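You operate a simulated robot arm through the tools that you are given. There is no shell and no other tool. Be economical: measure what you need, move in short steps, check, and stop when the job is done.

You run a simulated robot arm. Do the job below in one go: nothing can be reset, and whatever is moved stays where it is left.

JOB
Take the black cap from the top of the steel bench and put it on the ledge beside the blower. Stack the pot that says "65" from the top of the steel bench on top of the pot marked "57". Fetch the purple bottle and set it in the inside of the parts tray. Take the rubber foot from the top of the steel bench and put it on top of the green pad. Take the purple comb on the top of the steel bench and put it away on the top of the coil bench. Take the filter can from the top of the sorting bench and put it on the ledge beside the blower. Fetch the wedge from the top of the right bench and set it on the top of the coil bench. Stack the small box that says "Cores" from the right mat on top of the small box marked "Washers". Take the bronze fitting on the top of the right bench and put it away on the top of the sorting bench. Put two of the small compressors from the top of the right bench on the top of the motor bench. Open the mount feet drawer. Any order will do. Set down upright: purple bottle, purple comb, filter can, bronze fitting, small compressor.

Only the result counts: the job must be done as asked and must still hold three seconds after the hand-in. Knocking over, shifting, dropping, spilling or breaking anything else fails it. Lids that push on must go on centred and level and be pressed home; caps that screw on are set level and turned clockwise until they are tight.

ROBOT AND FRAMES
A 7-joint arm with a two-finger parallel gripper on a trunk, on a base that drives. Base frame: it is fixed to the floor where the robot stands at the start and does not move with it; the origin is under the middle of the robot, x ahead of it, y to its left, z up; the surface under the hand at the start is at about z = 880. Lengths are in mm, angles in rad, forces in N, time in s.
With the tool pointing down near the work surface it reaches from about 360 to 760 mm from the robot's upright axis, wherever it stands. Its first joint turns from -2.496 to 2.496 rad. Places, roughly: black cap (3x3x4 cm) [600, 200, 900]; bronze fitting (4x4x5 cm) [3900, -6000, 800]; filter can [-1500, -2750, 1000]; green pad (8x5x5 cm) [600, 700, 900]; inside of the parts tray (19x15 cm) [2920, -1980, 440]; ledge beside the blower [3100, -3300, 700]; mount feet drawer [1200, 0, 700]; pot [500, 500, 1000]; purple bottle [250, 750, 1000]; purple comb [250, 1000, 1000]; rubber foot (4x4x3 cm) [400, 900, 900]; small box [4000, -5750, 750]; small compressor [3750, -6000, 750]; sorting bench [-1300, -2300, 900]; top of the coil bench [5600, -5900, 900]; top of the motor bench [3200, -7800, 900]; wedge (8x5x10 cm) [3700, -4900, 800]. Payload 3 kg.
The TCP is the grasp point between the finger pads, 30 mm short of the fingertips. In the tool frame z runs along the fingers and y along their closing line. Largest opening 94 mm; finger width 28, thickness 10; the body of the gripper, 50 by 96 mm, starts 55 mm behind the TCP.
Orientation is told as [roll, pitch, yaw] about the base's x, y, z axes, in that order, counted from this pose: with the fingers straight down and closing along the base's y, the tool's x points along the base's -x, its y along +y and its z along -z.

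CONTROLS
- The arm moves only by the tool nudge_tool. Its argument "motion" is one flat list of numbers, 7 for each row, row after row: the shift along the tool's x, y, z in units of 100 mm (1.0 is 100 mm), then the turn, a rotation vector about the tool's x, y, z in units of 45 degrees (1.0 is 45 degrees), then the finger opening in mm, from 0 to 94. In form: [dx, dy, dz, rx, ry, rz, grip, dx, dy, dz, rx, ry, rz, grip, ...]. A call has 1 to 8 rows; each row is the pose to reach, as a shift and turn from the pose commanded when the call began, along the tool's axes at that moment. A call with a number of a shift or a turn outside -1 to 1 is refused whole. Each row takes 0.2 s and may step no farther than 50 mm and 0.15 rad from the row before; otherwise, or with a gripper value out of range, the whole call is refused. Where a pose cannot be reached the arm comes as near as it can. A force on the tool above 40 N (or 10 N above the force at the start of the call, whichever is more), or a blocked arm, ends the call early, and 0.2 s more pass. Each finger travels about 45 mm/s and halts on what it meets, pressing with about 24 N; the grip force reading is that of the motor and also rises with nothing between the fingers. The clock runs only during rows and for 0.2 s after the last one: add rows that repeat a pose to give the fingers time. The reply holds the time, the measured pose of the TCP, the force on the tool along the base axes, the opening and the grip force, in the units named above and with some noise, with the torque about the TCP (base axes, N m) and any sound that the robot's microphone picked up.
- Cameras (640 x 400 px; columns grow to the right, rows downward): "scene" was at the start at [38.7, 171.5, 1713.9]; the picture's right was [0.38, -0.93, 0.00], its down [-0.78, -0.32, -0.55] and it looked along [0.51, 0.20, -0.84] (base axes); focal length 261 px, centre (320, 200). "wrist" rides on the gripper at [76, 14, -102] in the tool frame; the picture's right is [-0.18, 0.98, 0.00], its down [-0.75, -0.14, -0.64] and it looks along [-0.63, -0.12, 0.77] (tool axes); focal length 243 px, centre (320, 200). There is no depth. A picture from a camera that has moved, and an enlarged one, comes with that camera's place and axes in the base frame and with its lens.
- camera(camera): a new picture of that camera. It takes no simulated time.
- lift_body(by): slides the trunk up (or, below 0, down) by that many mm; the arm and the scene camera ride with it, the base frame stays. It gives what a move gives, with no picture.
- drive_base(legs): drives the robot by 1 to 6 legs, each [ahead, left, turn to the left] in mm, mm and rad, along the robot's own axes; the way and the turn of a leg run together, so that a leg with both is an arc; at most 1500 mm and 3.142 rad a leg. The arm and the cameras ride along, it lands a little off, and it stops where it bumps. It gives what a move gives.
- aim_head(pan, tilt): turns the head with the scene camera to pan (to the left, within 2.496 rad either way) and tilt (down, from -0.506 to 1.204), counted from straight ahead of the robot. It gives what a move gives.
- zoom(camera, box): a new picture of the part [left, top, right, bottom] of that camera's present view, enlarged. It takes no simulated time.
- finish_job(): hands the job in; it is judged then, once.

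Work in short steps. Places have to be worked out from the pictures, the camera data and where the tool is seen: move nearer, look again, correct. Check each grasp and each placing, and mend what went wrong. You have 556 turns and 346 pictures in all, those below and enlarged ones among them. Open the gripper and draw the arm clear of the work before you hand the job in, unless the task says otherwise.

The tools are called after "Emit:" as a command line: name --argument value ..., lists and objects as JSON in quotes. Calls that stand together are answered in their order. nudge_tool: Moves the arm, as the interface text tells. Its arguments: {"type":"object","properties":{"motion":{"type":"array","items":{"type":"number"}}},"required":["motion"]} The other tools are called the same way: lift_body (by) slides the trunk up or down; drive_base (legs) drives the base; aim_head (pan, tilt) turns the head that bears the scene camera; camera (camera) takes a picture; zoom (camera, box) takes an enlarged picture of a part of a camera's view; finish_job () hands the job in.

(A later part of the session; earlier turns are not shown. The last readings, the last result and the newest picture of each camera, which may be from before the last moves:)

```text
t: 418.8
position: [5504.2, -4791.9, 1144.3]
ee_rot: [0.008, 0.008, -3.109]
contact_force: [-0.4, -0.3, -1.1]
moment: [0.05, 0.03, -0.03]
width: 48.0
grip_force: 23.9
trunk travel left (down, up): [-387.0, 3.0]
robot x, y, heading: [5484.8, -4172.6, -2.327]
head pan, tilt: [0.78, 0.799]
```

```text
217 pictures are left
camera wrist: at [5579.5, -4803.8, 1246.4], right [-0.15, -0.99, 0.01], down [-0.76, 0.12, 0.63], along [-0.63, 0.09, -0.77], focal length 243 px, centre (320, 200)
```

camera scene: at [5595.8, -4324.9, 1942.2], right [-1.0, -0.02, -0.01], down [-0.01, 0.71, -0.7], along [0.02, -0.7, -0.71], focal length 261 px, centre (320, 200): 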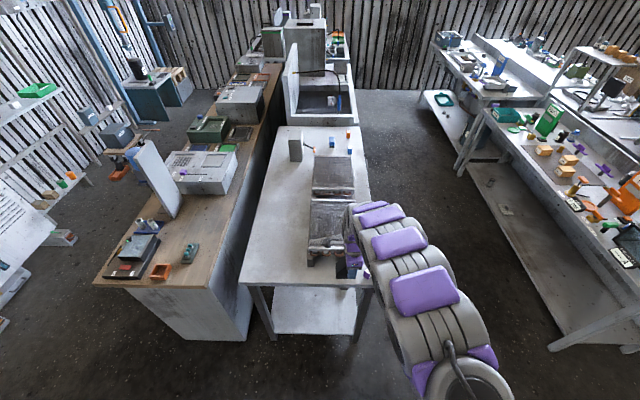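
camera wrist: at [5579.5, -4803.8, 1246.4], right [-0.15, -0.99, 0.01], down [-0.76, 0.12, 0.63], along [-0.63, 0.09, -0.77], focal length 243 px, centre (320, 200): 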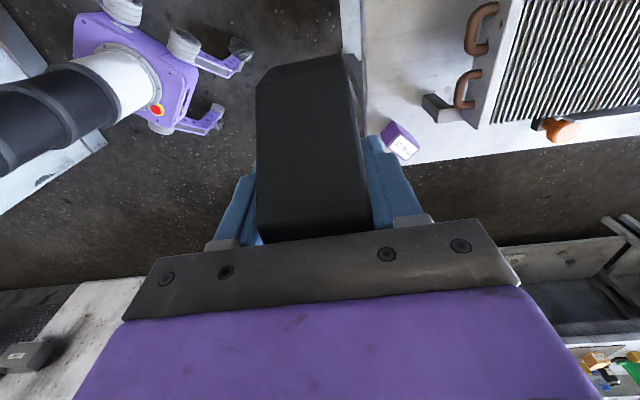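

The coil bench's east half is free. I carry the wedge above ≈[5800,-5000].

Emit:
drive_base --legs '[[-52, 358, -0.02]]'

Emit:
camera --camera "wrist"

Emit:
camera --camera "scene"

```text
t: 421.2
position: [5780.0, -4997.4, 1148.8]
ee_rot: [0.014, 0.011, -3.133]
contact_force: [0.1, -0.9, -1.2]
moment: [0.1, 0.1, -0.04]
width: 48.0
grip_force: 24.8
trunk travel left (down, up): [-387.0, 3.0]
robot x, y, heading: [5777.6, -4388.4, -2.345]
head pan, tilt: [0.78, 0.799]
```

```text
216 pictures are left
camera wrist: at [5855.8, -5010.3, 1250.8], right [-0.18, -0.98, 0.01], down [-0.76, 0.14, 0.63], along [-0.62, 0.1, -0.78], focal length 243 px, centre (320, 200)
```

wrist: 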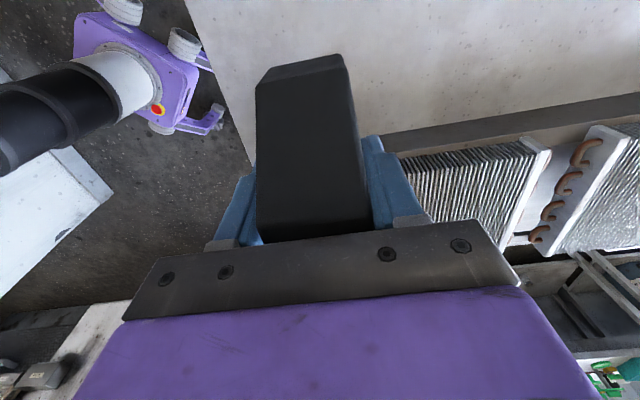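

```text
215 pictures are left
camera scene: at [5884.4, -4535.1, 1942.7], right [-1.0, 0.0, -0.01], down [0.0, 0.71, -0.7], along [0.01, -0.7, -0.71], focal length 261 px, centre (320, 200)
```

scene: 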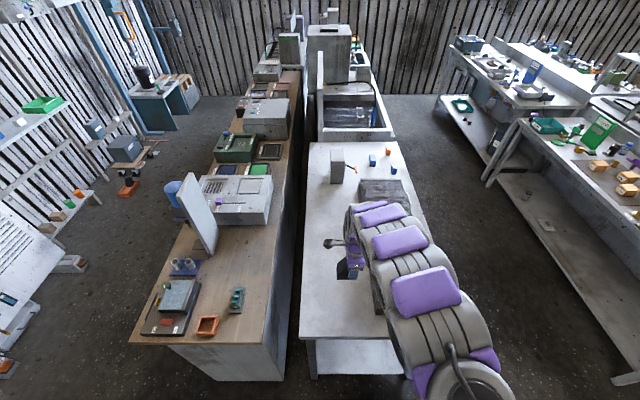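

Good spot at [5780,-5000]. I level, lower 175 and then step down to contact.

Emit:
nudge_tool --motion '[0, 0, 0, 0, 0, 0, 30, 0, 0, 0, 0, 0, 0, 30, 0, 0, 0, 0, 0, 0, 30]'

Emit:
lift_body --by -175

Emit:
nudge_tool --motion '[0, 0, 0.1, 0, 0, 0, 30, 0, 0, 0.18, 0, 0, 0, 30, 0, 0, 0.22, 0, 0, 0, 30, 0, 0, 0.25, 0, 0, 0, 30, 0, 0, 0.28, 0, 0, 0, 30, 0, 0, 0.31, 0, 0, 0, 30, 0, 0, 0.34, 0, 0, 0, 30]'

Emit:
zoom --camera "scene" --box '[290, 190, 430, 330]'

```text
t: 422.0
position: [5781.3, -4996.4, 1148.6]
ee_rot: [0.011, 0.006, -3.133]
contact_force: [0.2, -0.3, -1.3]
moment: [0.03, 0.09, -0.02]
width: 48.2
grip_force: 23.6
trunk travel left (down, up): [-387.0, 3.0]
robot x, y, heading: [5773.2, -4383.6, -2.351]
head pan, tilt: [0.78, 0.799]
```

```text
t: 423.9
position: [5788.5, -5003.4, 970.4]
ee_rot: [0.009, 0.006, -3.133]
contact_force: [0.7, -1.2, -1.3]
moment: [0.0, 0.01, 0.01]
width: 48.1
grip_force: 24.0
trunk travel left (down, up): [-212.0, 178.0]
robot x, y, heading: [5776.0, -4386.1, -2.35]
head pan, tilt: [0.78, 0.799]
```

```text
t: 425.5
position: [5788.6, -5005.3, 936.3]
ee_rot: [0.011, 0.004, -3.133]
contact_force: [5.5, -0.9, 12.4]
moment: [0.19, -0.86, -0.19]
width: 48.2
grip_force: 24.3
trunk travel left (down, up): [-212.0, 178.0]
robot x, y, heading: [5778.2, -4388.4, -2.351]
head pan, tilt: [0.78, 0.799]
```

```text
2.86 times, centred on (360, 260) of scene
camera zoom: at [5901.8, -4549.9, 1765.6], right [-1.0, 0.0, 0.0], down [0.0, 0.72, -0.69], along [0.0, -0.69, -0.72], focal length 746 px, centre (206, 29)
```

zoom: 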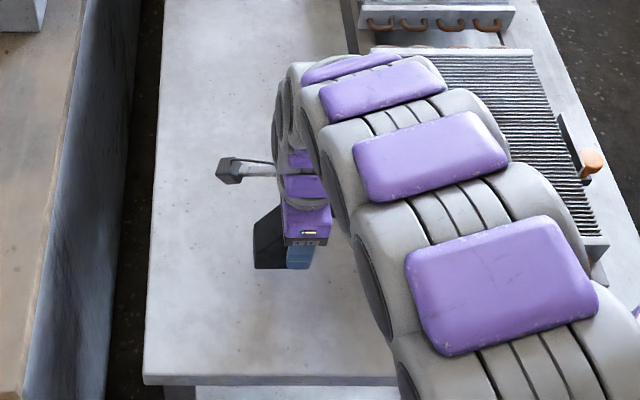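

Contact started. One more small step, then release and rise.

Emit:
nudge_tool --motion '[0, 0, 0.015, 0, 0, 0, 30, 0, 0, 0.015, 0, 0, 0, 50, 0, 0, 0.015, 0, 0, 0, 60, 0, 0, 0.0, 0, 0, 0, 72, 0, 0, 0, 0, 0, 0, 80, 0, 0, 0, 0, 0, 0, 80, 0, 0, -0.4, 0, 0, 0, 80, 0, 0, -0.85, 0, 0, 0, 80]'

Emit:
lift_body --by 100

Emit:
camera --camera "wrist"

```text
t: 427.3
position: [5788.4, -5005.3, 1021.9]
ee_rot: [0.01, 0.003, -3.134]
contact_force: [-0.4, 0.3, -0.2]
moment: [0.0, -0.01, 0.03]
width: 79.9
grip_force: 0.1
trunk travel left (down, up): [-212.0, 178.0]
robot x, y, heading: [5778.1, -4384.8, -2.346]
head pan, tilt: [0.78, 0.799]
```

```text
t: 428.7
position: [5788.4, -5005.3, 1120.4]
ee_rot: [0.006, 0.004, -3.133]
contact_force: [-1.0, -0.3, 0.5]
moment: [0.01, 0.03, 0.03]
width: 79.6
grip_force: 0.0
trunk travel left (down, up): [-312.0, 78.0]
robot x, y, heading: [5774.5, -4391.4, -2.342]
head pan, tilt: [0.78, 0.799]
```

```text
213 pictures are left
camera wrist: at [5864.7, -5018.4, 1222.9], right [-0.18, -0.98, 0.01], down [-0.76, 0.14, 0.64], along [-0.63, 0.11, -0.77], focal length 243 px, centre (320, 200)
```

wrist: 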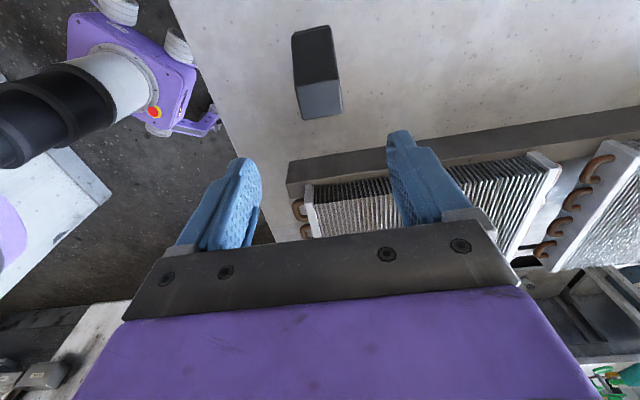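

Wedge stands. Next, the right bench: I drive to the aisle facing west with the arm over the mat area.

Emit:
lift_body --by 75

Emit:
drive_base --legs '[[762, -863, 0], [0, 0, -1.594], [-870, 1090, 0]]'

Emit:
aim_head --pan 0.8 --tilt 0.85

Emit:
camera --camera "scene"

Emit:
camera --camera "wrist"

```text
t: 429.8
position: [5788.2, -5005.5, 1194.7]
ee_rot: [0.004, 0.004, -3.132]
contact_force: [0.6, 0.2, 0.1]
moment: [-0.01, 0.04, 0.01]
width: 80.1
grip_force: 0.0
trunk travel left (down, up): [-387.0, 3.0]
robot x, y, heading: [5781.0, -4390.5, -2.346]
head pan, tilt: [0.78, 0.799]
```

```text
t: 446.2
position: [3843.8, -5735.8, 1195.8]
ee_rot: [0.007, 0.003, 1.561]
contact_force: [0.8, -0.4, -0.1]
moment: [0.02, 0.0, 0.0]
width: 79.8
grip_force: 0.1
trunk travel left (down, up): [-387.0, 3.0]
robot x, y, heading: [4464.2, -5737.3, 2.348]
head pan, tilt: [0.78, 0.799]
```

```text
t: 446.8
position: [3847.5, -5735.0, 1198.0]
ee_rot: [0.009, 0.003, 1.559]
contact_force: [0.6, 0.3, 0.6]
moment: [-0.01, 0.01, -0.03]
width: 79.9
grip_force: 0.1
trunk travel left (down, up): [-387.0, 3.0]
robot x, y, heading: [4465.0, -5735.0, 2.344]
head pan, tilt: [0.799, 0.85]
```

```text
212 pictures are left
camera scene: at [4299.4, -5858.0, 1936.3], right [0.0, 1.0, 0.0], down [0.75, 0.0, -0.66], along [-0.66, 0.0, -0.75], focal length 261 px, centre (320, 200)
```

scene: 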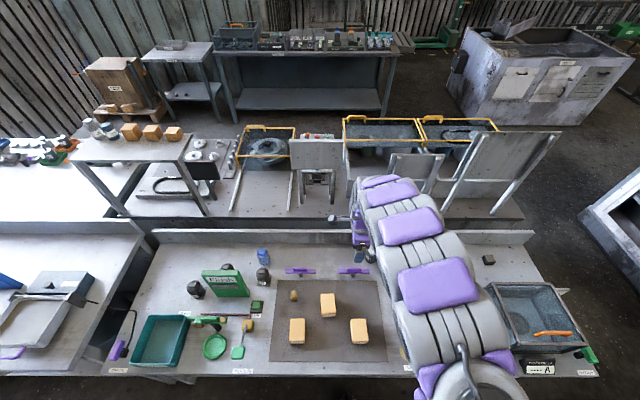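

```text
211 pictures are left
camera wrist: at [3832.8, -5810.5, 1299.9], right [-0.98, 0.19, 0.01], down [0.15, 0.75, 0.64], along [0.12, 0.63, -0.77], focal length 243 px, centre (320, 200)
```

wrist: 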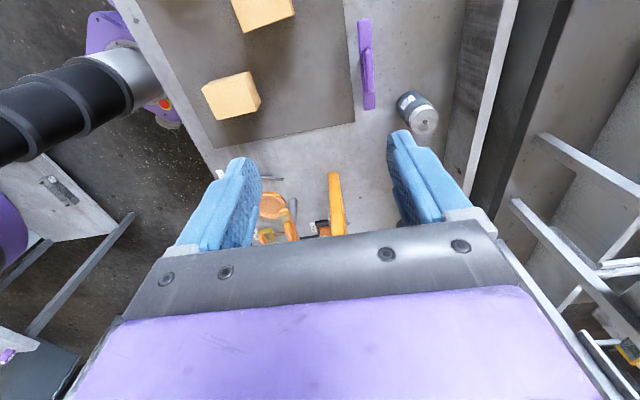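

I zoom the scene view on the mat and compressors.

Emit:
zoom --camera "scene" --box '[170, 240, 410, 380]'

Emit:
zoom --camera "scene" --box '[270, 280, 390, 360]'

Emit:
zoom --camera "scene" --box '[0, 80, 220, 240]'

```text
2.67 times, centred on (290, 310) of scene
camera zoom: at [4299.4, -5858.0, 1936.3], right [0.0, 1.0, 0.0], down [0.75, 0.0, -0.66], along [-0.66, 0.0, -0.75], focal length 696 px, centre (400, -93)
```

zoom: 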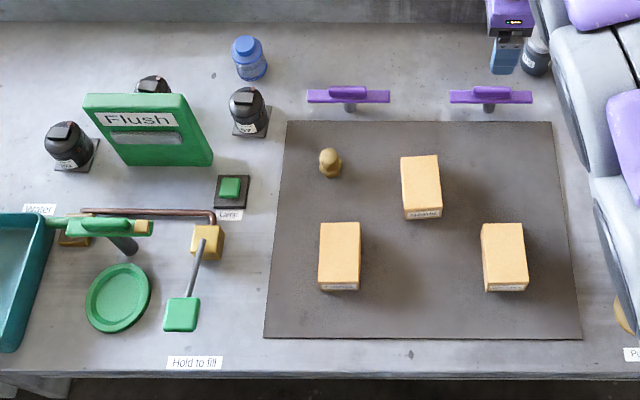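

```text
5.00 times, centred on (330, 320) of scene
camera zoom: at [4299.4, -5858.0, 1936.3], right [0.0, 1.0, 0.0], down [0.75, 0.0, -0.66], along [-0.66, 0.0, -0.75], focal length 1305 px, centre (270, -400)
```

zoom: 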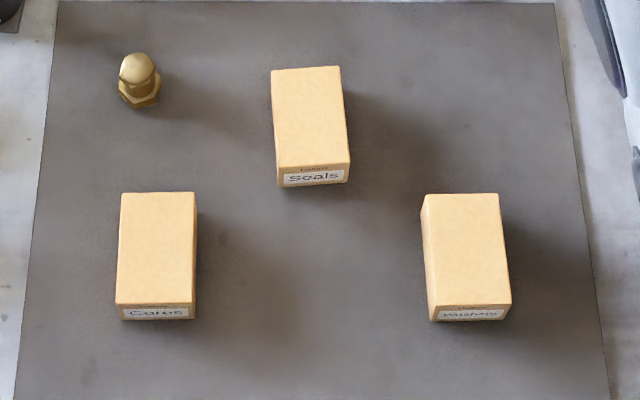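

```text
2.50 times, centred on (110, 160) of scene
camera zoom: at [4299.4, -5858.0, 1936.3], right [0.0, 1.0, 0.0], down [0.75, 0.0, -0.66], along [-0.66, 0.0, -0.75], focal length 652 px, centre (845, 300)
```

zoom: 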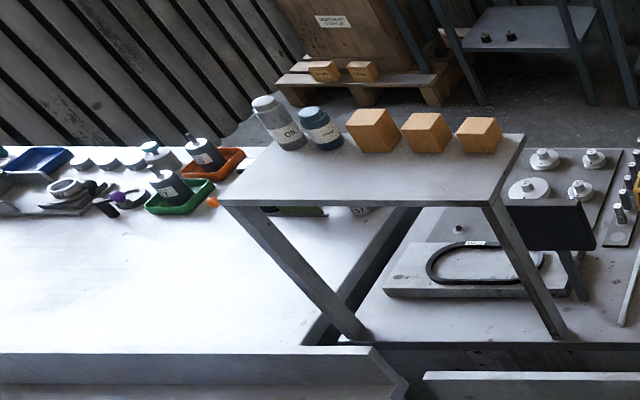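

Boxes clear: Cores at ≈[4007,-5946], Washers at ≈[4009,-5708], both axis aligned (80×59). I rotate the tool 90° to close along y and drive over Cores.

Emit:
nudge_tool --motion '[0, 0, 0, 0, 0, -0.18, 90, 0, 0, 0, 0, 0, -0.36, 90, 0, 0, 0, 0, 0, -0.54, 90, 0, 0, 0, 0, 0, -0.72, 90, 0, 0, 0, 0, 0, -0.9, 90, 0, 0, 0, 0, 0, -1.0, 90]'

Emit:
nudge_tool --motion '[0, 0, 0, 0, 0, -0.18, 90, 0, 0, 0, 0, 0, -0.36, 90, 0, 0, 0, 0, 0, -0.54, 90, 0, 0, 0, 0, 0, -0.72, 90, 0, 0, 0, 0, 0, -0.9, 90, 0, 0, 0, 0, 0, -1.0, 90]'

Emit:
drive_base --legs '[[-263, 31, 0]]'

Emit:
lift_body --by -200

Emit:
nudge_tool --motion '[0, 0, 0, 0, 0, 0, 90, 0, 0, 0, 0, 0, 0, 90, 0, 0, 0, 0, 0, 0, 90]'

Emit:
camera --camera "wrist"

```text
t: 448.2
position: [3845.8, -5734.1, 1196.7]
ee_rot: [0.008, -0.003, 2.347]
contact_force: [-0.5, -0.4, 0.2]
moment: [-0.01, 0.02, 0.01]
width: 90.0
grip_force: 0.0
trunk travel left (down, up): [-387.0, 3.0]
robot x, y, heading: [4462.6, -5734.6, 2.35]
head pan, tilt: [0.799, 0.85]
```

```text
t: 449.6
position: [3847.7, -5735.0, 1198.0]
ee_rot: [0.003, -0.009, 3.134]
contact_force: [-0.2, -0.6, 0.3]
moment: [0.01, 0.01, 0.01]
width: 90.2
grip_force: 0.1
trunk travel left (down, up): [-387.0, 3.0]
robot x, y, heading: [4464.7, -5736.8, 2.344]
head pan, tilt: [0.799, 0.85]
```

```text
t: 451.5
position: [4012.0, -5945.9, 1198.8]
ee_rot: [0.005, -0.01, 3.132]
contact_force: [0.1, 0.1, -0.3]
moment: [-0.01, 0.01, -0.02]
width: 89.7
grip_force: 0.0
trunk travel left (down, up): [-387.0, 3.0]
robot x, y, heading: [4624.5, -5946.8, 2.349]
head pan, tilt: [0.799, 0.85]
```

```text
t: 453.7
position: [4014.8, -5945.3, 998.8]
ee_rot: [0.005, -0.01, 3.132]
contact_force: [0.7, 0.0, 0.9]
moment: [0.0, -0.02, -0.02]
width: 89.9
grip_force: 0.2
trunk travel left (down, up): [-187.0, 203.0]
robot x, y, heading: [4622.6, -5947.8, 2.346]
head pan, tilt: [0.799, 0.85]
```

```text
t: 454.5
position: [4014.5, -5945.0, 999.5]
ee_rot: [0.004, -0.013, 3.134]
contact_force: [-0.5, 0.4, 0.5]
moment: [0.01, 0.03, 0.03]
width: 89.9
grip_force: 0.0
trunk travel left (down, up): [-187.0, 203.0]
robot x, y, heading: [4631.0, -5947.1, 2.345]
head pan, tilt: [0.799, 0.85]
```

```text
207 pictures are left
camera wrist: at [4092.0, -5959.4, 1100.8], right [-0.19, -0.98, 0.01], down [-0.74, 0.15, 0.65], along [-0.64, 0.12, -0.76], focal length 243 px, centre (320, 200)
```

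wrist: 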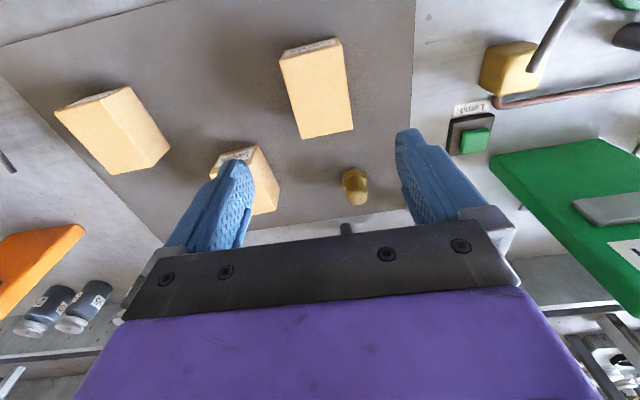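

Centred over Cores. I lower 100 by trunk, then nudge down to ≈833 and close.

Emit:
lift_body --by -100

Emit:
nudge_tool --motion '[0, 0, 0, 0.005, 0.016, 0, 90, 0, 0, 0.2, 0.005, 0.016, 0, 90, 0, 0, 0.4, 0.005, 0.016, 0, 90, 0, 0, 0.4, 0.005, 0.016, 0, 90]'

Emit:
camera --camera "wrist"

```text
t: 455.8
position: [4015.4, -5944.3, 899.8]
ee_rot: [0.005, -0.011, 3.132]
contact_force: [0.0, 0.0, -0.3]
moment: [0.02, -0.01, 0.0]
width: 89.9
grip_force: 0.1
trunk travel left (down, up): [-87.0, 303.0]
robot x, y, heading: [4624.4, -5945.4, 2.345]
head pan, tilt: [0.799, 0.85]
```

```text
t: 456.8
position: [4014.9, -5946.0, 859.5]
ee_rot: [0.0, 0.0, 3.133]
contact_force: [-0.7, 0.1, 0.1]
moment: [-0.01, 0.02, 0.0]
width: 89.9
grip_force: 0.1
trunk travel left (down, up): [-87.0, 303.0]
robot x, y, heading: [4625.5, -5945.6, 2.353]
head pan, tilt: [0.799, 0.85]
```

```text
206 pictures are left
camera wrist: at [4090.3, -5960.2, 961.5], right [-0.19, -0.98, 0.0], down [-0.75, 0.15, 0.64], along [-0.63, 0.12, -0.77], focal length 243 px, centre (320, 200)
```

wrist: 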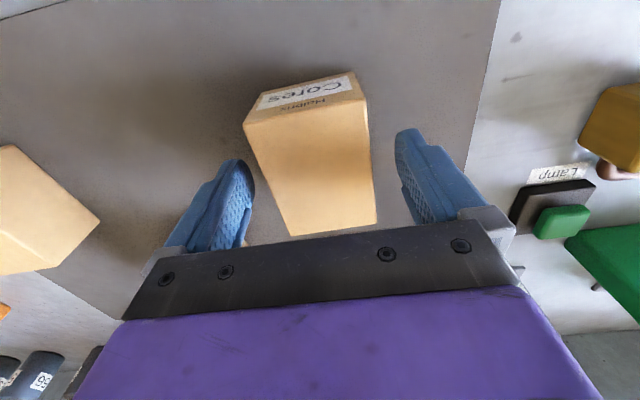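

Box top z≈845, base ≈800. Down 27 mm and close.

Emit:
nudge_tool --motion '[-0.03, 0, 0, 0, 0, 0, 90, 0.03, 0, 0.14, 0, 0, 0, 90, 0.03, 0, 0.26, 0, 0, 0, 90, 0.03, 0, 0.26, 0, 0, 0, 60, 0.03, 0, 0.26, 0, 0, 0, 45, 0.03, 0, 0.26, 0, 0, 0, 45, 0.03, 0, 0.26, 0, 0, 0, 45]'

Emit:
camera --camera "wrist"

```text
t: 458.4
position: [4018.0, -5945.3, 833.9]
ee_rot: [0.002, 0.0, 3.132]
contact_force: [0.8, -0.1, -0.2]
moment: [0.07, -0.04, 0.0]
width: 62.4
grip_force: 24.0
trunk travel left (down, up): [-87.0, 303.0]
robot x, y, heading: [4626.3, -5947.1, 2.342]
head pan, tilt: [0.799, 0.85]
```

```text
205 pictures are left
camera wrist: at [4093.4, -5960.3, 936.3], right [-0.19, -0.98, 0.0], down [-0.75, 0.15, 0.64], along [-0.63, 0.12, -0.77], focal length 243 px, centre (320, 200)
```

wrist: 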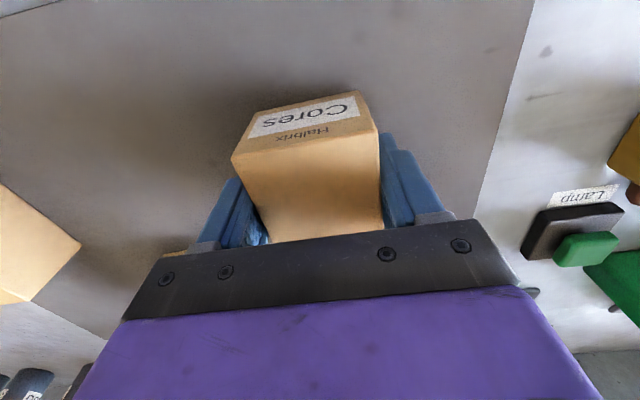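

Cores held. Lift 150 and drive 237 mm north over Washers.

Emit:
lift_body --by 140

Emit:
drive_base --legs '[[169, -166, 0]]'

Emit:
nudge_tool --motion '[0, 0, 0, 0, 0, 0, 45, 0, 0, 0, 0, 0, 0, 45, 0, 0, 0, 0, 0, 0, 45]'

Emit:
camera --camera "wrist"

Emit:
zoom --camera "scene" --box '[270, 260, 450, 380]'

```text
t: 460.1
position: [4016.1, -5945.6, 973.2]
ee_rot: [0.001, -0.001, 3.133]
contact_force: [-0.2, 0.0, -2.7]
moment: [0.01, -0.01, 0.02]
width: 62.0
grip_force: 24.1
trunk travel left (down, up): [-227.0, 163.0]
robot x, y, heading: [4623.3, -5947.0, 2.35]
head pan, tilt: [0.799, 0.85]
```

```text
t: 461.8
position: [4012.0, -5710.3, 971.5]
ee_rot: [-0.003, 0.003, 3.131]
contact_force: [-0.1, -0.7, -1.7]
moment: [0.03, -0.01, 0.0]
width: 62.1
grip_force: 24.2
trunk travel left (down, up): [-227.0, 163.0]
robot x, y, heading: [4626.1, -5710.3, 2.346]
head pan, tilt: [0.799, 0.85]
```

```text
t: 462.6
position: [4015.1, -5709.9, 972.9]
ee_rot: [-0.002, 0.001, 3.13]
contact_force: [0.6, 1.3, -1.4]
moment: [0.02, 0.01, -0.01]
width: 62.1
grip_force: 23.7
trunk travel left (down, up): [-227.0, 163.0]
robot x, y, heading: [4625.7, -5710.9, 2.347]
head pan, tilt: [0.799, 0.85]
```

```text
204 pictures are left
camera wrist: at [4091.0, -5724.6, 1075.7], right [-0.2, -0.98, 0.0], down [-0.75, 0.15, 0.64], along [-0.63, 0.13, -0.77], focal length 243 px, centre (320, 200)
```

wrist: 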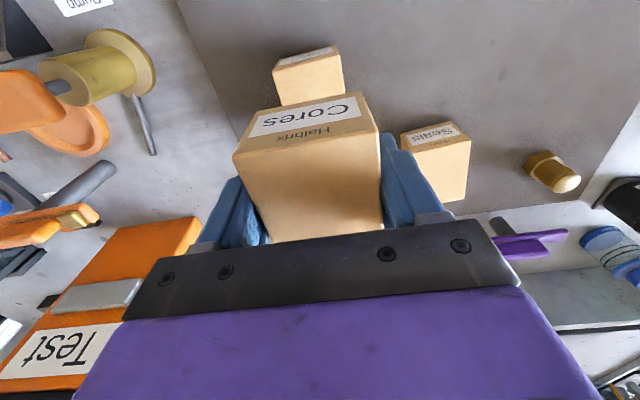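

```text
3.33 times, centred on (360, 320) of scene
camera zoom: at [4460.7, -5832.3, 1776.2], right [0.0, 1.0, 0.0], down [0.75, 0.0, -0.66], along [-0.66, 0.0, -0.75], focal length 870 px, centre (187, -200)
```

zoom: 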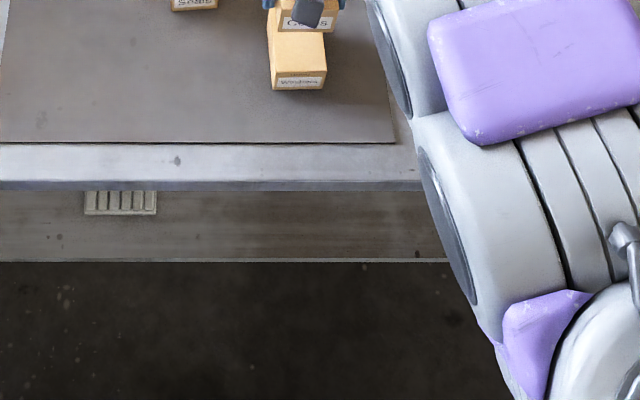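

Washers centre ≈[4011,-5704.5]; Cores needs +5 mm in y, +2 in x. I shift, lower 75 and check.

Emit:
nudge_tool --motion '[0.02, -0.05, 0.3, 0, 0, 0, 45, 0.02, -0.05, 0.6, 0, 0, 0, 45, 0.02, -0.05, 0.78, 0, 0, 0, 45, 0.02, -0.05, 0.78, 0, 0, 0, 45, 0.02, -0.05, 0.78, 0, 0, 0, 45]'

Emit:
camera --camera "wrist"

Emit:
zoom --camera "scene" --box '[330, 245, 400, 300]'

```text
t: 463.8
position: [4017.2, -5701.9, 897.3]
ee_rot: [-0.001, 0.0, 3.129]
contact_force: [-0.9, -0.6, -1.8]
moment: [0.0, -0.02, -0.03]
width: 62.3
grip_force: 23.6
trunk travel left (down, up): [-227.0, 163.0]
robot x, y, heading: [4627.7, -5709.7, 2.344]
head pan, tilt: [0.799, 0.85]
```

```text
202 pictures are left
camera wrist: at [4093.8, -5718.2, 998.9], right [-0.2, -0.98, 0.0], down [-0.75, 0.15, 0.64], along [-0.63, 0.13, -0.77], focal length 243 px, centre (320, 200)
```

wrist: 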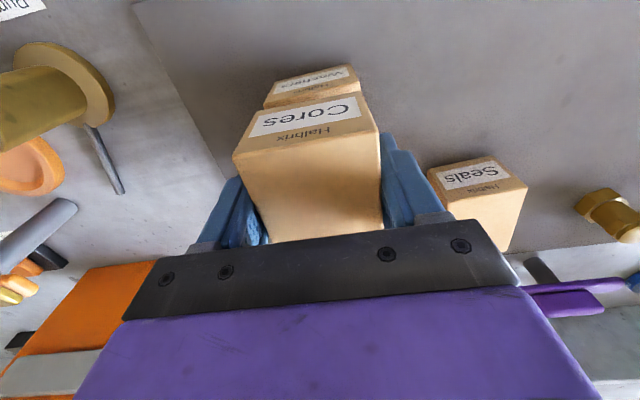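

```text
7.27 times, centred on (365, 272) of scene
camera zoom: at [4460.8, -5831.8, 1776.3], right [0.0, 1.0, 0.0], down [0.75, 0.0, -0.66], along [-0.66, 0.0, -0.75], focal length 1898 px, centre (-7, -327)
```

zoom: 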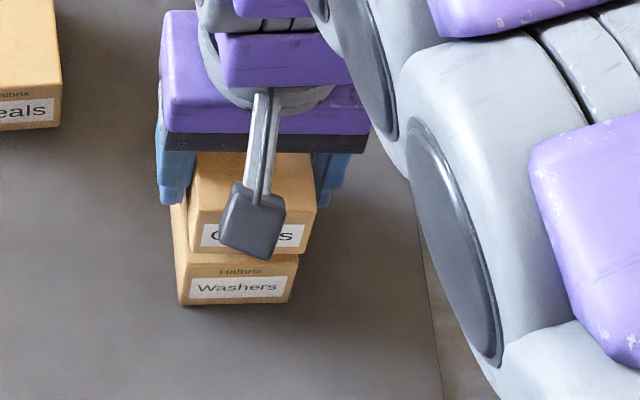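

Aligned within ~2 mm. Gentle descent to contact.

Emit:
nudge_tool --motion '[0, 0, 0.08, 0, 0, 0, 45, 0, 0, 0.13, 0, 0, 0, 45, 0, 0, 0.16, 0, 0, 0, 45, 0, 0, 0.18, 0, 0, 0, 45, 0, 0, 0.2, 0, 0, 0, 45, 0, 0, 0.22, 0, 0, 0, 45]'

```text
t: 464.8
position: [4018.7, -5702.5, 883.7]
ee_rot: [0.002, -0.008, 3.131]
contact_force: [5.6, -3.7, 24.5]
moment: [-0.33, -0.48, 0.09]
width: 62.2
grip_force: 24.0
trunk travel left (down, up): [-227.0, 163.0]
robot x, y, heading: [4623.7, -5710.7, 2.347]
head pan, tilt: [0.799, 0.85]
stopped in row 5: the force on the tool passed its limit at 45 N (the readings are from after the stop); the commanded pose is now the measured one
```

Contact at 884. I ease off 2 mm, release and rise.

Emit:
nudge_tool --motion '[0, 0, -0.02, 0, 0, 0, 45, 0, 0, -0.02, 0, 0, 0, 45, 0, 0, -0.02, 0, 0, 0, 64, 0, 0, -0.02, 0, 0, 0, 78, 0, 0, -0.02, 0, 0, 0, 90, 0, 0, -0.02, 0, 0, 0, 90, 0, 0, -0.4, 0, 0, 0, 90, 0, 0, -0.85, 0, 0, 0, 90]'

Emit:
camera --camera "wrist"

Emit:
zoom --camera "scene" --box '[320, 235, 410, 300]'

```text
t: 466.6
position: [4018.0, -5701.1, 969.1]
ee_rot: [0.002, -0.008, 3.128]
contact_force: [0.4, 0.0, 0.2]
moment: [-0.01, -0.02, 0.01]
width: 90.2
grip_force: 0.0
trunk travel left (down, up): [-227.0, 163.0]
robot x, y, heading: [4621.5, -5709.8, 2.346]
head pan, tilt: [0.799, 0.85]
```

```text
200 pictures are left
camera wrist: at [4094.6, -5715.8, 1070.2], right [-0.2, -0.98, 0.0], down [-0.75, 0.15, 0.65], along [-0.64, 0.12, -0.76], focal length 243 px, centre (320, 200)
```

wrist: 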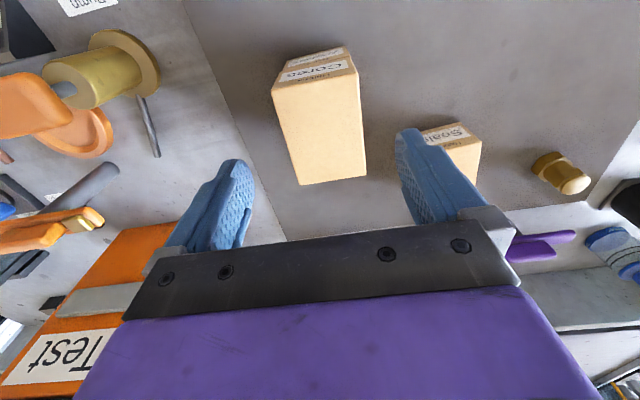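

```text
6.15 times, centred on (365, 268) of scene
camera zoom: at [4463.1, -5831.4, 1776.5], right [0.0, 1.0, 0.0], down [0.75, 0.0, -0.66], along [-0.66, 0.0, -0.75], focal length 1606 px, centre (43, -215)
```

zoom: 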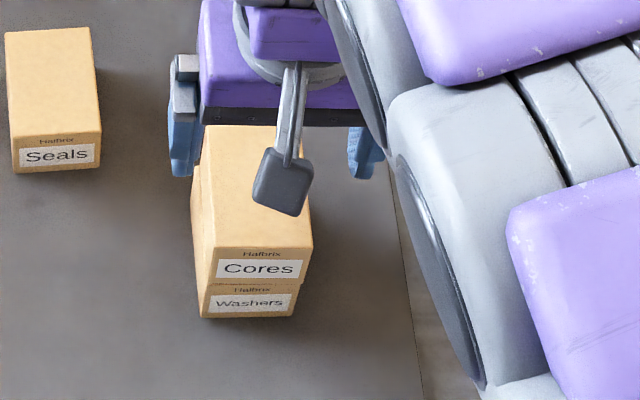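

Boxes are stacked. Next the compressors: I raise and drive over the one near [3800,-6113] for a look.

Emit:
lift_body --by 160

Emit:
drive_base --legs '[[-170, 415, 0]]'

Emit:
camera --camera "wrist"

Emit:
aim_head --pan 1.1 --tilt 0.7

Emit:
camera --camera "scene"

```text
t: 468.5
position: [4017.4, -5699.3, 1127.4]
ee_rot: [0.002, -0.008, 3.128]
contact_force: [0.0, 0.7, -0.9]
moment: [-0.01, -0.02, 0.02]
width: 89.8
grip_force: 0.0
trunk travel left (down, up): [-387.0, 3.0]
robot x, y, heading: [4622.1, -5708.2, 2.344]
head pan, tilt: [0.799, 0.85]
```

```text
t: 471.2
position: [3841.5, -6116.7, 1128.9]
ee_rot: [0.003, -0.01, 3.131]
contact_force: [0.4, 0.8, 0.1]
moment: [0.04, -0.01, 0.01]
width: 89.9
grip_force: 0.1
trunk travel left (down, up): [-387.0, 3.0]
robot x, y, heading: [4450.8, -6122.7, 2.341]
head pan, tilt: [0.799, 0.85]
```

```text
198 pictures are left
camera wrist: at [3919.2, -6129.8, 1230.6], right [-0.19, -0.98, 0.01], down [-0.75, 0.15, 0.65], along [-0.64, 0.12, -0.76], focal length 243 px, centre (320, 200)
```

wrist: 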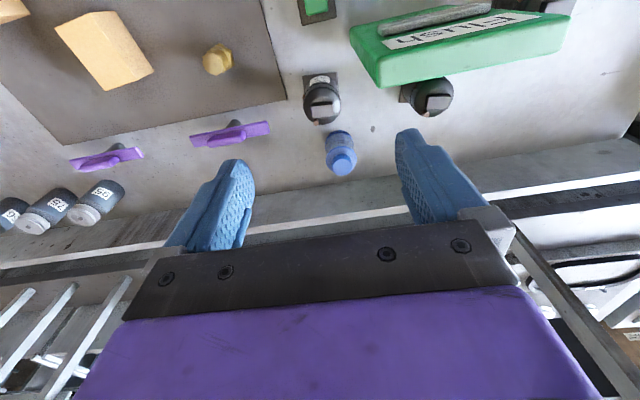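

```text
t: 472.0
position: [3844.4, -6114.4, 1130.6]
ee_rot: [0.004, -0.013, 3.132]
contact_force: [-0.4, -0.8, 1.2]
moment: [0.0, -0.02, 0.01]
width: 89.9
grip_force: 0.0
trunk travel left (down, up): [-387.0, 3.0]
robot x, y, heading: [4447.2, -6121.3, 2.345]
head pan, tilt: [1.1, 0.7]
```

```text
197 pictures are left
camera scene: at [4279.7, -6273.6, 1948.2], right [-0.3, 0.95, 0.0], down [0.62, 0.19, -0.76], along [-0.73, -0.23, -0.65], focal length 261 px, centre (320, 200)
```

scene: 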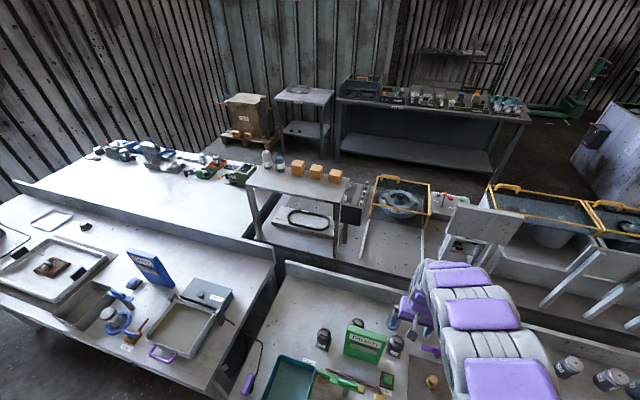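

I zoom on the compressors.

Emit:
zoom --camera "wrist" --box '[280, 50, 480, 180]'

Emit:
zoom --camera "scene" --box '[290, 300, 450, 400]'

Emit:
zoom --camera "scene" --box '[0, 120, 300, 300]'

```text
3.08 times, centred on (380, 115) of wrist
camera zoom: at [3921.3, -6129.2, 1231.7], right [-0.19, -0.98, 0.01], down [-0.74, 0.15, 0.65], along [-0.64, 0.12, -0.76], focal length 746 px, centre (135, 462)
```

zoom: 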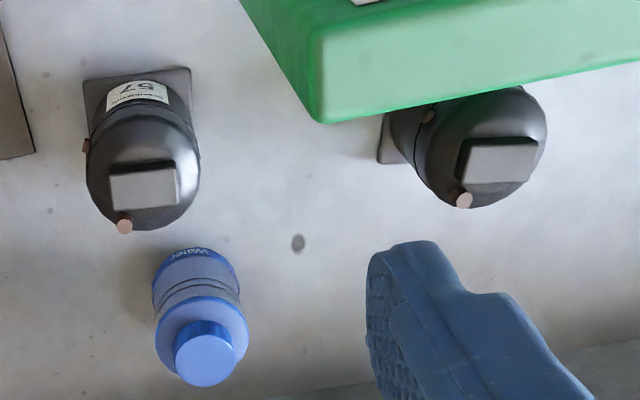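

```text
4.00 times, centred on (370, 350) of scene
camera zoom: at [4279.7, -6273.6, 1948.2], right [-0.3, 0.95, 0.0], down [0.62, 0.19, -0.76], along [-0.73, -0.23, -0.65], focal length 1044 px, centre (120, -400)
```

zoom: 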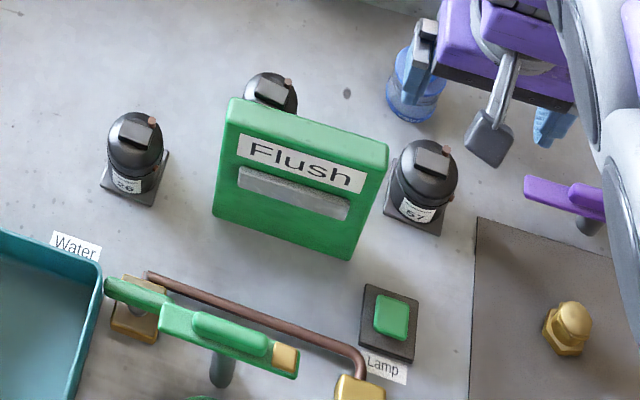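

```text
2.13 times, centred on (150, 210) of scene
camera zoom: at [4279.7, -6273.6, 1948.2], right [-0.3, 0.95, 0.0], down [0.62, 0.19, -0.76], along [-0.73, -0.23, -0.65], focal length 557 px, centre (683, 179)
```

zoom: 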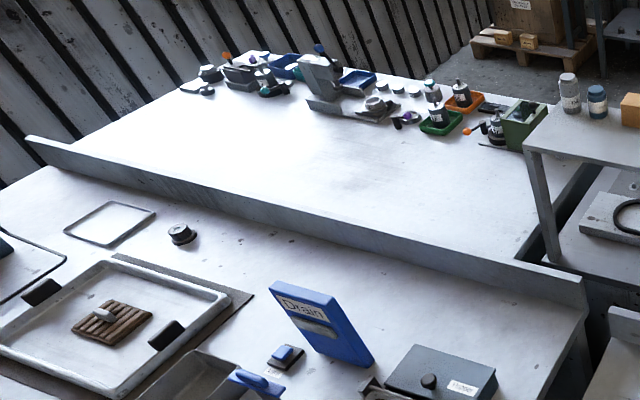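

Compressor 57 is at ≈[3790,-6111], Ø≈52, with copper stubs at azimuth ≈60° and 144°; closing along azimuth 100° avoids both. I shift, rotate 10°, and lower partway.

Emit:
nudge_tool --motion '[-0.27, -0.02, 0, 0, 0.008, -0.11, 90, -0.53, -0.04, 0, 0, 0.016, -0.22, 90, -0.53, -0.04, 0, 0, 0.016, -0.22, 90]'

Emit:
lift_body --by -170

Emit:
nudge_tool --motion '[0, 0, 0, 0, 0, 0, 90, 0, 0, 0, 0, 0, 0, 90]'

Emit:
zoom --camera "wrist" --box '[220, 50, 440, 200]'

```text
t: 472.8
position: [3791.3, -6112.2, 1131.4]
ee_rot: [0.002, 0.0, -2.977]
contact_force: [0.2, 0.3, -0.2]
moment: [0.01, 0.01, -0.01]
width: 89.9
grip_force: 0.0
trunk travel left (down, up): [-387.0, 3.0]
robot x, y, heading: [4449.7, -6128.8, 2.345]
head pan, tilt: [1.1, 0.7]
```

```text
t: 474.7
position: [3791.2, -6108.2, 961.8]
ee_rot: [0.002, -0.002, -2.979]
contact_force: [0.1, 0.1, -0.3]
moment: [0.03, 0.01, -0.01]
width: 90.0
grip_force: 0.0
trunk travel left (down, up): [-217.0, 173.0]
robot x, y, heading: [4443.2, -6123.1, 2.341]
head pan, tilt: [1.1, 0.7]
```

```text
t: 475.3
position: [3791.1, -6109.9, 960.7]
ee_rot: [0.004, 0.001, -2.98]
contact_force: [0.4, -0.2, 0.4]
moment: [0.03, 0.0, 0.01]
width: 89.9
grip_force: 0.0
trunk travel left (down, up): [-217.0, 173.0]
robot x, y, heading: [4448.3, -6128.1, 2.345]
head pan, tilt: [1.1, 0.7]
```

```text
2.67 times, centred on (330, 125) of wrist
camera zoom: at [3868.6, -6111.0, 1063.5], right [-0.02, -1.0, 0.0], down [-0.77, 0.02, 0.64], along [-0.64, 0.01, -0.77], focal length 647 px, centre (293, 400)
```

zoom: 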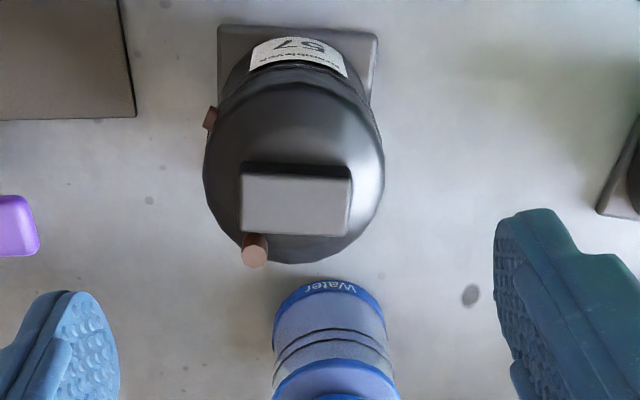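

Centre ≈[3794,-6110]. I rotate 9° more for stub clearance, then descend to ≈842 and grip.

Emit:
nudge_tool --motion '[0.03, 0, 0.2, 0, 0, -0.1, 90, 0.03, 0, 0.5, 0, 0, -0.2, 90, 0.03, 0, 0.75, 0, 0, -0.2, 90, 0.03, 0, 0.75, 0, 0, -0.2, 90]'

Emit:
camera --camera "wrist"

```text
t: 476.3
position: [3793.5, -6110.7, 885.9]
ee_rot: [0.003, 0.0, -2.819]
contact_force: [0.2, -0.1, -0.3]
moment: [-0.05, -0.01, 0.01]
width: 90.0
grip_force: 0.1
trunk travel left (down, up): [-217.0, 173.0]
robot x, y, heading: [4448.0, -6127.8, 2.351]
head pan, tilt: [1.1, 0.7]
```

```text
192 pictures are left
camera wrist: at [3870.7, -6099.6, 988.6], right [0.14, -0.99, 0.0], down [-0.76, -0.1, 0.64], along [-0.64, -0.09, -0.77], focal length 243 px, centre (320, 200)
```

wrist: 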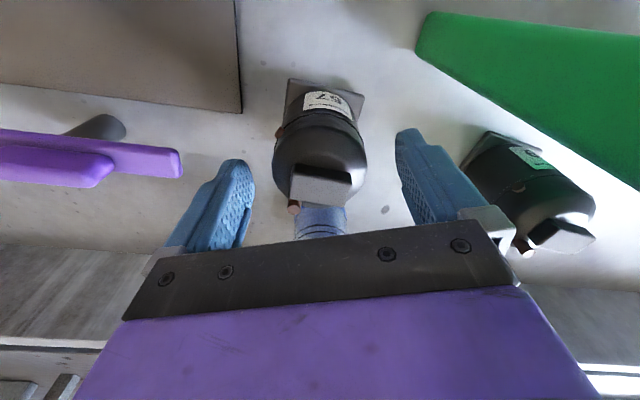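

Clear. Descend 44 mm and close.

Emit:
nudge_tool --motion '[0, 0, 0.22, 0, 0, 0, 90, 0, 0, 0.44, 0, 0, 0, 90, 0, 0, 0.44, 0, 0, 0, 65, 0, 0, 0.44, 0, 0, 0, 45, 0, 0, 0.44, 0, 0, 0, 40, 0, 0, 0.44, 0, 0, 0, 40, 0, 0, 0.44, 0, 0, 0, 40]'

Emit:
zoom --camera "wrist" --box '[200, 50, 440, 240]'

```text
t: 477.9
position: [3794.3, -6111.1, 843.7]
ee_rot: [0.005, 0.0, -2.822]
contact_force: [-2.1, 1.4, 2.0]
moment: [0.31, 0.1, 0.02]
width: 55.7
grip_force: 23.6
trunk travel left (down, up): [-217.0, 173.0]
robot x, y, heading: [4445.6, -6125.1, 2.347]
head pan, tilt: [1.1, 0.7]
```

```text
2.11 times, centred on (320, 145) of wrist
camera zoom: at [3870.2, -6100.3, 946.6], right [0.13, -0.99, 0.0], down [-0.76, -0.1, 0.64], along [-0.64, -0.09, -0.77], focal length 511 px, centre (320, 316)
```

zoom: 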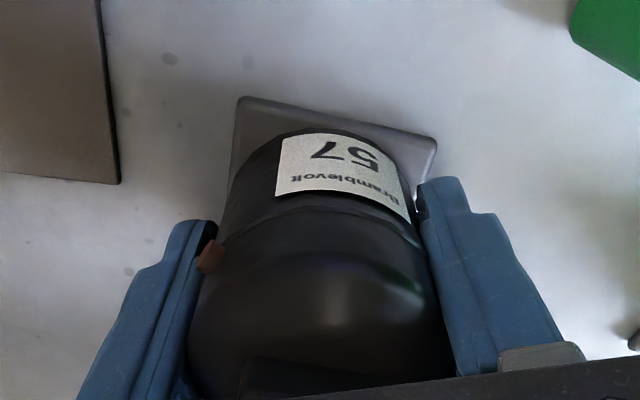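

Compressor gripped (55.7 mm). I raise it and drive around the north end to the west aisle.

Emit:
lift_body --by 170

Emit:
nudge_tool --motion '[0, 0, -0.5, 0, 0, 0, 40, 0, 0, -1.0, 0, 0, 0, 40]'

Emit:
drive_base --legs '[[-175, -179, 0], [680, -664, 0], [680, -664, 0], [873, 894, 0], [873, 894, 0]]'

Emit:
camera --camera "wrist"

```text
t: 479.8
position: [3793.4, -6110.0, 1013.8]
ee_rot: [0.002, 0.001, -2.822]
contact_force: [-1.1, -0.4, -5.6]
moment: [0.0, -0.03, 0.04]
width: 55.8
grip_force: 24.3
trunk travel left (down, up): [-387.0, 3.0]
robot x, y, heading: [4452.1, -6125.1, 2.347]
head pan, tilt: [1.1, 0.7]
```

```text
t: 480.4
position: [3796.3, -6109.0, 1114.6]
ee_rot: [0.004, -0.002, -2.82]
contact_force: [0.2, -0.4, -5.7]
moment: [0.03, 0.02, 0.01]
width: 56.0
grip_force: 24.0
trunk travel left (down, up): [-387.0, 3.0]
robot x, y, heading: [4448.9, -6127.2, 2.345]
head pan, tilt: [1.1, 0.7]
```

```text
t: 503.3
position: [1505.4, -4276.1, 1116.5]
ee_rot: [0.006, -0.006, -2.806]
contact_force: [-0.7, 0.2, -4.8]
moment: [0.0, -0.04, 0.0]
width: 55.8
grip_force: 23.6
trunk travel left (down, up): [-387.0, 3.0]
robot x, y, heading: [2155.0, -4289.2, 2.368]
head pan, tilt: [1.1, 0.7]
```

```text
190 pictures are left
camera wrist: at [1582.5, -4263.3, 1218.0], right [0.15, -0.99, 0.01], down [-0.76, -0.11, 0.65], along [-0.64, -0.1, -0.76], focal length 243 px, centre (320, 200)
```

wrist: 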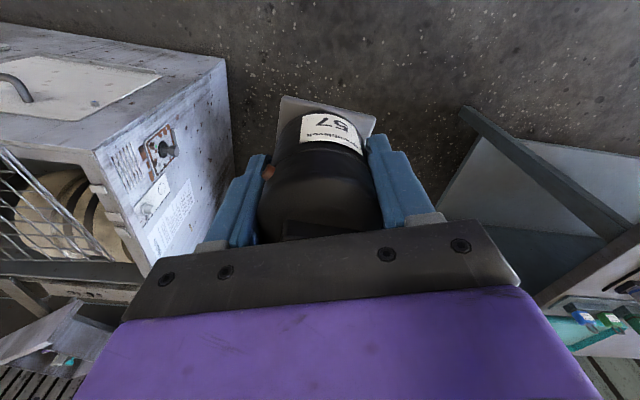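

Compressor still held. I turn to face the arm east, shift west slightly and go south along the west aisle.

Emit:
drive_base --legs '[[0, 0, 3.14], [-107, -105, 0], [700, -714, 0], [700, -714, 0], [700, -714, 0]]'

Emit:
aim_head --pan 0.6 --tilt 0.65

Emit:
camera --camera "scene"

```text
t: 526.1
position: [2531.8, -7265.0, 1110.4]
ee_rot: [0.0, 0.006, 0.301]
contact_force: [-1.2, 0.1, -5.8]
moment: [-0.02, -0.09, 0.03]
width: 56.2
grip_force: 23.8
trunk travel left (down, up): [-387.0, 3.0]
robot x, y, heading: [1877.6, -7240.9, -0.81]
head pan, tilt: [1.1, 0.7]
```

```text
t: 527.1
position: [2525.1, -7270.7, 1117.5]
ee_rot: [0.001, -0.009, 0.302]
contact_force: [0.0, -0.4, -5.7]
moment: [0.01, -0.01, -0.01]
width: 56.0
grip_force: 23.9
trunk travel left (down, up): [-387.0, 3.0]
robot x, y, heading: [1878.4, -7242.5, -0.811]
head pan, tilt: [0.6, 0.649]
```

```text
189 pictures are left
camera scene: at [2064.7, -7130.3, 1951.1], right [-0.21, -0.98, 0.01], down [-0.6, 0.12, -0.79], along [0.77, -0.17, -0.61], focal length 261 px, centre (320, 200)
```

scene: 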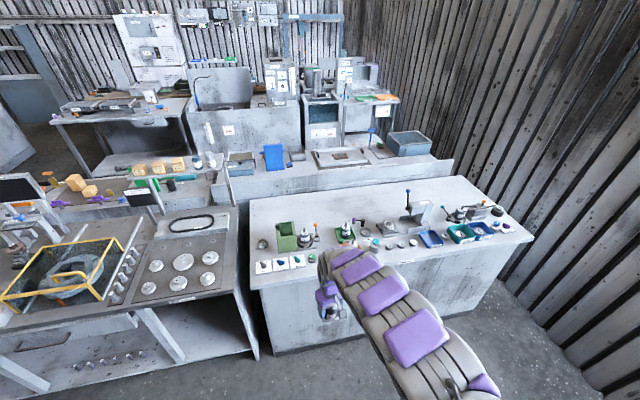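

I zoom on the motor bench to choose free spots.

Emit:
zoom --camera "scene" --box '[240, 170, 540, 300]'

```text
2.13 times, centred on (390, 235) of scene
camera zoom: at [2064.7, -7130.3, 1951.1], right [-0.21, -0.98, 0.01], down [-0.6, 0.12, -0.79], along [0.77, -0.17, -0.61], focal length 557 px, centre (171, 125)
```

zoom: 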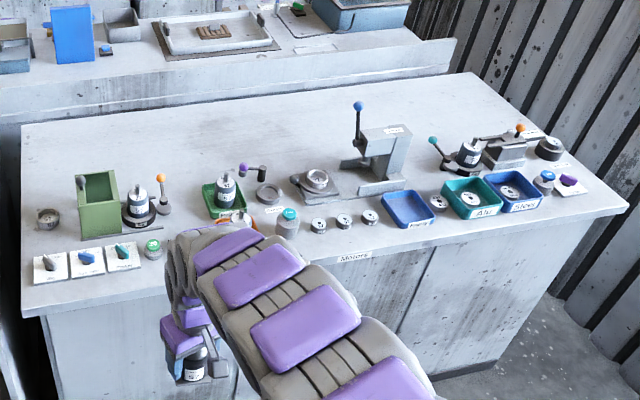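

Free band behind the items at x≈3160–3480. I aim for [3190,-7420]; drive the base to x≈2500.

Emit:
drive_base --legs '[[537, 348, 0]]'

Emit:
aim_head --pan 0.8 --tilt 0.85

Emit:
camera --camera "wrist"

Emit:
camera --camera "scene"

```text
t: 530.6
position: [3143.5, -7425.3, 1116.7]
ee_rot: [0.001, -0.008, 0.296]
contact_force: [-0.3, 0.0, -5.1]
moment: [0.03, 0.01, 0.01]
width: 56.0
grip_force: 23.6
trunk travel left (down, up): [-387.0, 3.0]
robot x, y, heading: [2497.2, -7389.2, -0.817]
head pan, tilt: [0.6, 0.649]
```

```text
t: 531.4
position: [3140.8, -7424.0, 1119.8]
ee_rot: [0.003, -0.014, 0.296]
contact_force: [-0.9, -0.3, -6.3]
moment: [0.04, 0.01, -0.04]
width: 56.2
grip_force: 23.5
trunk travel left (down, up): [-387.0, 3.0]
robot x, y, heading: [2496.6, -7388.0, -0.82]
head pan, tilt: [0.799, 0.85]
```

```text
187 pictures are left
camera wrist: at [3062.4, -7433.6, 1220.5], right [-0.11, 0.99, 0.01], down [0.75, 0.08, 0.65], along [0.65, 0.08, -0.76], focal length 243 px, centre (320, 200)
```

wrist: 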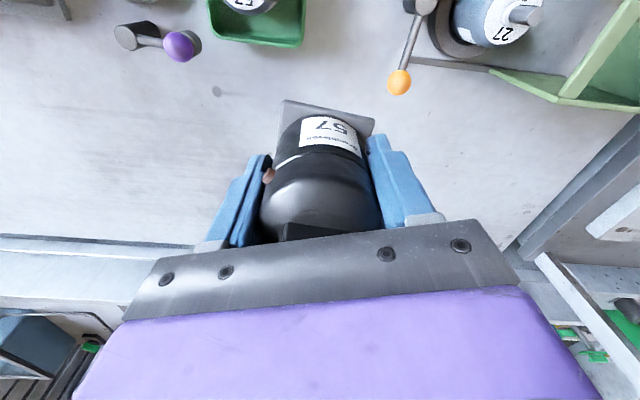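

```text
186 pictures are left
camera scene: at [2675.4, -7266.2, 1935.3], right [-0.02, -1.0, 0.0], down [-0.76, 0.01, -0.65], along [0.65, -0.02, -0.76], focal length 261 px, centre (320, 200)
```

scene: 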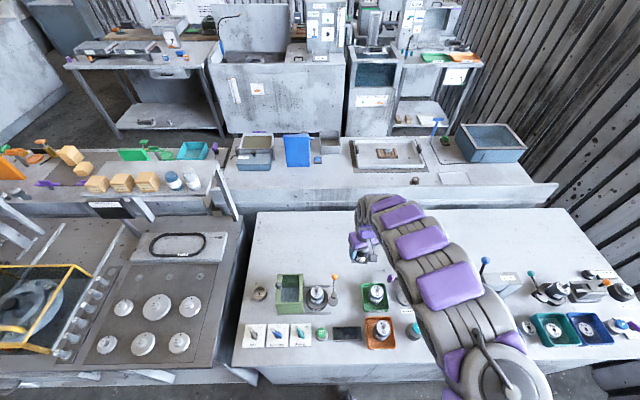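

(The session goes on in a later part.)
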